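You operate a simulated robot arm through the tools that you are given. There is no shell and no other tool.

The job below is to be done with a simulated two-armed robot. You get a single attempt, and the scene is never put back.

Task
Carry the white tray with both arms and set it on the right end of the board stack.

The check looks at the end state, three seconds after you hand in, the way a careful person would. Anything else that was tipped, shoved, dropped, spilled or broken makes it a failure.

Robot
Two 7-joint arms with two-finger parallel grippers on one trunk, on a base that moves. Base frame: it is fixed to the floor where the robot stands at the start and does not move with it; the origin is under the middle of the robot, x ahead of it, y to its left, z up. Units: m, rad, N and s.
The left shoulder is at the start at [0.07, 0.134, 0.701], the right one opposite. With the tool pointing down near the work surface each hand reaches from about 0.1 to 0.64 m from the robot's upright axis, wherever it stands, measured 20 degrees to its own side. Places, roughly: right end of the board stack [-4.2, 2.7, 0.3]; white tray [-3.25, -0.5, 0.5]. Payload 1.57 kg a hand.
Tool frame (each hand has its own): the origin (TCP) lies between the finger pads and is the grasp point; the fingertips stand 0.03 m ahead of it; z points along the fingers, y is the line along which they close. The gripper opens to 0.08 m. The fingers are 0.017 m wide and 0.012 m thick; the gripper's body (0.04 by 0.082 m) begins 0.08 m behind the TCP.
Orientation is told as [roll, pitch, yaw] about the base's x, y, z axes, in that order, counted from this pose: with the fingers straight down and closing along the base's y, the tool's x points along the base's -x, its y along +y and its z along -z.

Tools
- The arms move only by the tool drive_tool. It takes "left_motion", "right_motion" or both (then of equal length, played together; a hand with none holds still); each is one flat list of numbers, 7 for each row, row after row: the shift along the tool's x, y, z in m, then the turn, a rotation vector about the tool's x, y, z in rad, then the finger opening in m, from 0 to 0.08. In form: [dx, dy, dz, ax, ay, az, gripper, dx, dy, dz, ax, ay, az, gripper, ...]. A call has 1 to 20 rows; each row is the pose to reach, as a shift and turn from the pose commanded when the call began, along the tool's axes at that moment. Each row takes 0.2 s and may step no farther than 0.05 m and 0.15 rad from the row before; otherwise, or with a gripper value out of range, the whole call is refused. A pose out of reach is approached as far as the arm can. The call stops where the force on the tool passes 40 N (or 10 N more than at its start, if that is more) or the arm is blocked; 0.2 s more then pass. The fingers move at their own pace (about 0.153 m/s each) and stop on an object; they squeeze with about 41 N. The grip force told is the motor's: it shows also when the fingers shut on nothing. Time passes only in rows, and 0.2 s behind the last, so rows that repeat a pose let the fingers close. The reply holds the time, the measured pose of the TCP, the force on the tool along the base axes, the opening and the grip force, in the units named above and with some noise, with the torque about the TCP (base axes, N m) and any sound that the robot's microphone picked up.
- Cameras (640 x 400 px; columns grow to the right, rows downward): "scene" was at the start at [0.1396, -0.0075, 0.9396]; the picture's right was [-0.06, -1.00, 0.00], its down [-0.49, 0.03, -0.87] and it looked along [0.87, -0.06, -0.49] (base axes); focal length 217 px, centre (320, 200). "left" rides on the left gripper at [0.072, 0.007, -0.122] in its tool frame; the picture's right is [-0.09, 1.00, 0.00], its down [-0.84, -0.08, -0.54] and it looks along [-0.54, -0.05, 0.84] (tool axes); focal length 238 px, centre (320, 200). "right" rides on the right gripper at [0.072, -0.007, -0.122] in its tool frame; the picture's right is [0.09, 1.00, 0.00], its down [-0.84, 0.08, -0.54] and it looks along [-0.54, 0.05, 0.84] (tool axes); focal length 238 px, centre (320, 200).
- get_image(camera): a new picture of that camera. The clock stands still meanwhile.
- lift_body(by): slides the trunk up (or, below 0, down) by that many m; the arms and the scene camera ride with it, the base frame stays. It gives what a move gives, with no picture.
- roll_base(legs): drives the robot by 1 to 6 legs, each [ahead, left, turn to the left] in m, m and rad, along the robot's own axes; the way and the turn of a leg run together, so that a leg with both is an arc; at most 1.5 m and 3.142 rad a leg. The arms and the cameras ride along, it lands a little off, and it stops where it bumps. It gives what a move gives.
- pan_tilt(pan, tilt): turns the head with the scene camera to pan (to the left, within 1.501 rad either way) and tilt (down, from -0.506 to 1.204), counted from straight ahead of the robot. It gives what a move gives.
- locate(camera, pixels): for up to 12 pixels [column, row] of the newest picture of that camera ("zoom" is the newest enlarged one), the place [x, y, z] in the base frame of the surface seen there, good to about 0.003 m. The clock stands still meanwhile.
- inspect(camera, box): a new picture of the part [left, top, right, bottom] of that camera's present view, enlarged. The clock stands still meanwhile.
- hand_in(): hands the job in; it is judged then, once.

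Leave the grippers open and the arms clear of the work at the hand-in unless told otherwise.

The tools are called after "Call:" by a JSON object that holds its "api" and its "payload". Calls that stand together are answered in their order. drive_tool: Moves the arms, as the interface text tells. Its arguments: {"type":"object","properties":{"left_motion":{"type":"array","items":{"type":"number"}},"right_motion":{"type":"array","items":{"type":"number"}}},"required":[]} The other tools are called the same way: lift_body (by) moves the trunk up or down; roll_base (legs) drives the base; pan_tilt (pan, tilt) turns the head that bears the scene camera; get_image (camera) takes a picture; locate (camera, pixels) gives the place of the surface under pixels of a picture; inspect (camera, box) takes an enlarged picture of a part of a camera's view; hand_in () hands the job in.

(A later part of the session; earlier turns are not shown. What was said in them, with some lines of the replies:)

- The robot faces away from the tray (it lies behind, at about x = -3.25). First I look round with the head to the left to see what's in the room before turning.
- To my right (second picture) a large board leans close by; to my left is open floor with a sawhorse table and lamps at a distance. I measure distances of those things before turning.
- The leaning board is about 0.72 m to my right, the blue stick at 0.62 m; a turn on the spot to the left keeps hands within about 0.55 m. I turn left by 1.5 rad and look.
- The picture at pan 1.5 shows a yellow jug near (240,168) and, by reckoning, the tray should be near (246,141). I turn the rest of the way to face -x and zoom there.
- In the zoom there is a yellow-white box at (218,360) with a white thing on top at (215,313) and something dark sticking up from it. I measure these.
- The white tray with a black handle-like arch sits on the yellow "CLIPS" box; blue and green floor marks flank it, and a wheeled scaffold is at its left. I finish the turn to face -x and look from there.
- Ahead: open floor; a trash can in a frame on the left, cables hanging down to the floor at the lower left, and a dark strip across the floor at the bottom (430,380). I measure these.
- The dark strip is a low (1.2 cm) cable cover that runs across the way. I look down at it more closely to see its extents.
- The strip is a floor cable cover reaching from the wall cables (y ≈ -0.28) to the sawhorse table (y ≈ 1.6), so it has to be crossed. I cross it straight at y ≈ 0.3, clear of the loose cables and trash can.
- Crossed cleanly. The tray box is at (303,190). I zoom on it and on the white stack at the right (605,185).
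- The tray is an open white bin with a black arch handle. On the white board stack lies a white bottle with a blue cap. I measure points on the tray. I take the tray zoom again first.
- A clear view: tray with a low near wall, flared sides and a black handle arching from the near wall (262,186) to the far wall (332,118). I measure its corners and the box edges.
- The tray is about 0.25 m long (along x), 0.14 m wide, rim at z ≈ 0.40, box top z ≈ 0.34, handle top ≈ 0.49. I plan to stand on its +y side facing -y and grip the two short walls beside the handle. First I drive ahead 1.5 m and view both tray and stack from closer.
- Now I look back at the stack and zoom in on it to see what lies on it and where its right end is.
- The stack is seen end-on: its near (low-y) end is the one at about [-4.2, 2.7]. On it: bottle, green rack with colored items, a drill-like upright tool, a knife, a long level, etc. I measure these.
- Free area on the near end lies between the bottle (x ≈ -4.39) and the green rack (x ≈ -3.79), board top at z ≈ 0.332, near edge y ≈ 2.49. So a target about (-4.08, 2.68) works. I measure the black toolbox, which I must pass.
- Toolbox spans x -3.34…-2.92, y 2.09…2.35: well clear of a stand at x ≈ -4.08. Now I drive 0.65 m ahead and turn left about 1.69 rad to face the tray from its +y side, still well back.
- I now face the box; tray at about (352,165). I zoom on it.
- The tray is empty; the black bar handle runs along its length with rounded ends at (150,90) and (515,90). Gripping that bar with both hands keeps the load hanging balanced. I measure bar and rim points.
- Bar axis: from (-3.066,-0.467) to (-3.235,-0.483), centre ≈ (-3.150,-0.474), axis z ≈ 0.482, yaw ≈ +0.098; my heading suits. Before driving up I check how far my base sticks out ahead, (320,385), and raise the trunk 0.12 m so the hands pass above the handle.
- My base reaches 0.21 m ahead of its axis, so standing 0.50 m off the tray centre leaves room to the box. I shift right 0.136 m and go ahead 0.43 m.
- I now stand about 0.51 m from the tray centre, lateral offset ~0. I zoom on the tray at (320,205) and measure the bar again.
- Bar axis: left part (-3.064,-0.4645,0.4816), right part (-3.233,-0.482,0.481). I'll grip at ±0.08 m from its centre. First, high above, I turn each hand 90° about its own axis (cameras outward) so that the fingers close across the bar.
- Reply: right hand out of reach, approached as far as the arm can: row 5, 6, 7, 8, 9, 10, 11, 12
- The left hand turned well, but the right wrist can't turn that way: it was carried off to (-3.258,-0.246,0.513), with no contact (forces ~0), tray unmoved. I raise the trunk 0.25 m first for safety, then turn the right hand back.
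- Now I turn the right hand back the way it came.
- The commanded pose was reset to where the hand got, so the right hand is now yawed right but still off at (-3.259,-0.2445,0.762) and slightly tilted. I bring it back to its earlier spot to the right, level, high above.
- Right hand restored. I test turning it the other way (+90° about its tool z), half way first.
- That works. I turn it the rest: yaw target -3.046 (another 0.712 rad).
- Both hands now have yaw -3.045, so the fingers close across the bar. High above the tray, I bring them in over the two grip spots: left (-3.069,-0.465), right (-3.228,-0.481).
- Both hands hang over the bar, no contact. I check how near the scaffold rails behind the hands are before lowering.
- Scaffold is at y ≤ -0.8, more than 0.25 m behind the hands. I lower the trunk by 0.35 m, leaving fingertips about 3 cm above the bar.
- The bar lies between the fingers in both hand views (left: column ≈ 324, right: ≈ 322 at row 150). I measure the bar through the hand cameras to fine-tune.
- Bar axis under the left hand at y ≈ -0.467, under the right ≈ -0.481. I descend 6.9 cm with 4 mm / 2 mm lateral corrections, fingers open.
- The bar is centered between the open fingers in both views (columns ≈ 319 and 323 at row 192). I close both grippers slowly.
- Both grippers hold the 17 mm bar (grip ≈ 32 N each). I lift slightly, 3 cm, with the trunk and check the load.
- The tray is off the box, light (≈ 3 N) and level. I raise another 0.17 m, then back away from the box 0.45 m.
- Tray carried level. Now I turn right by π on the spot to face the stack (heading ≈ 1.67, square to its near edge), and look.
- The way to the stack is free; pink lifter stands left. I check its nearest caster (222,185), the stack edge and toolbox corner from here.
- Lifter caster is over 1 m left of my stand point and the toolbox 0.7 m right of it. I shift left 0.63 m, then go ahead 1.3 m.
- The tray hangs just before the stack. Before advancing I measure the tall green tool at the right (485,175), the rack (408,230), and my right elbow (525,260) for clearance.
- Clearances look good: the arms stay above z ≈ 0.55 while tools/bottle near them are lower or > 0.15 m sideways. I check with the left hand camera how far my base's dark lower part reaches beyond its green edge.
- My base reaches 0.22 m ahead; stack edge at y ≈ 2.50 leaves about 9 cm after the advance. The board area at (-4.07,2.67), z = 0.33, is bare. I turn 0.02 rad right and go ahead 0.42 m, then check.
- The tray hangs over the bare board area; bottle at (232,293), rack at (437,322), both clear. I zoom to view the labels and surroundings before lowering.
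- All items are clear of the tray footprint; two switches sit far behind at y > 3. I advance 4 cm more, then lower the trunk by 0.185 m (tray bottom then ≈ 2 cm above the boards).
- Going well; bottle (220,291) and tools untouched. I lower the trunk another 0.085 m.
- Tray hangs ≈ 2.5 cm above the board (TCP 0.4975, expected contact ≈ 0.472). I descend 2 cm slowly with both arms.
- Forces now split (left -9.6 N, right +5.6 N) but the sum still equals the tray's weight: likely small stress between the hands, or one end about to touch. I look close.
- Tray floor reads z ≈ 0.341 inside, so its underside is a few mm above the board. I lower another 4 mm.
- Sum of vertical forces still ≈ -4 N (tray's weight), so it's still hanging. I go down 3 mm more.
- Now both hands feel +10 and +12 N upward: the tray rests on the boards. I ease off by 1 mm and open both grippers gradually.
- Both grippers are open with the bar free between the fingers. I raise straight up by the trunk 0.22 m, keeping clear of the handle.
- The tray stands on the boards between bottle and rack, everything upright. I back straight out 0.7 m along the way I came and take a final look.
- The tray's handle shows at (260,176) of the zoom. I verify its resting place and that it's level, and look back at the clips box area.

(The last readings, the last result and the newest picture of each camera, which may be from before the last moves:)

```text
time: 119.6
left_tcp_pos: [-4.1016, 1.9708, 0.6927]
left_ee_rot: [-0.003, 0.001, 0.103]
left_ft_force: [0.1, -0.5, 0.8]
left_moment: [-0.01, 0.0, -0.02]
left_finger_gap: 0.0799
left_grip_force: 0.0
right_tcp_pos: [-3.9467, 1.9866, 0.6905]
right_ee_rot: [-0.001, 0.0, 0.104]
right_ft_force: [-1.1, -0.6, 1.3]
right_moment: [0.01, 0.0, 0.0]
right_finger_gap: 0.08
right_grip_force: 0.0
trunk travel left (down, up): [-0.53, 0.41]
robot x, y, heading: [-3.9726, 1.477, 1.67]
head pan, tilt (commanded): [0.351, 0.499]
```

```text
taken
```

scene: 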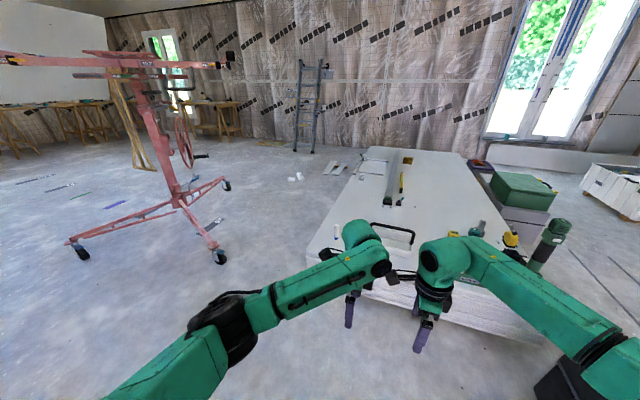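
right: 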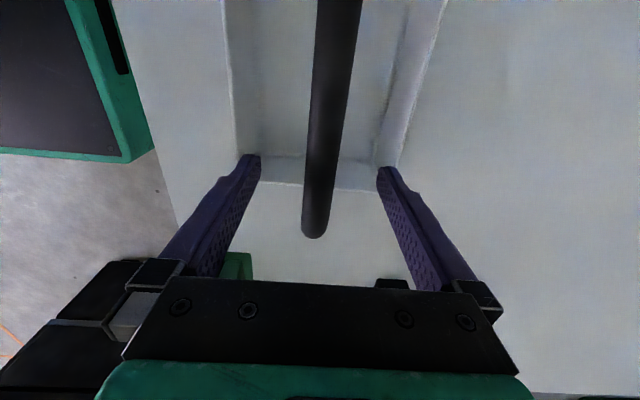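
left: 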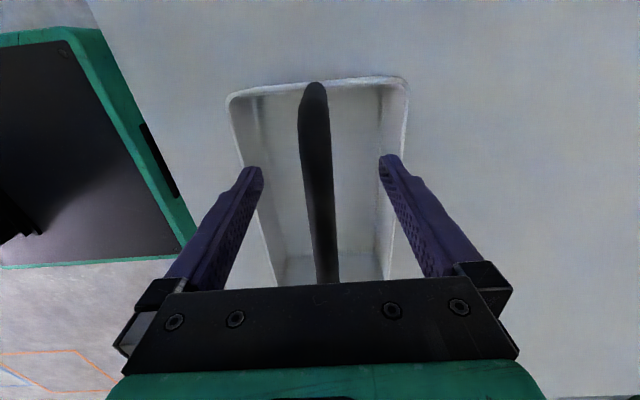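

The tray rests level on the near end of the stack: handle bar z ≈ 0.471–0.475 across, centred at about (-4.09, 2.68). The bottle at (337,230) and the tools still stand. The grippers are open and the arms clear, so I hand in.

Call:
{"api": "hand_in", "payload": {}}

```text
The job is handed in.
```

The white tray is on the board stack and the job is handed in. I don't have the check's result. It was carried with both hands gripping its handle bar and rests level, centred at about (-4.09, 2.68), roughly 0.1 m from the place you gave.

- **Which end:** I took "right end" to mean the end nearest your coordinates, the low-y end. I set the tray a little to the side of your point so it would not crowd the white bottle standing there.
- **Other items:** As far as I could see, nothing was tipped or moved. The bottle, the screw rack and the tools on the stack were still standing in the last pictures. The yellow clips box looked unmoved when I lifted the tray off it.
- **Right arm:** Before gripping, the right arm swung out of place when I turned it past its wrist limit. It touched nothing, and I turned it the other way instead.
- **Floor cable cover:** The base drove over it on the way in because there was no way round.

The grippers are open and the arms are clear of the stack.
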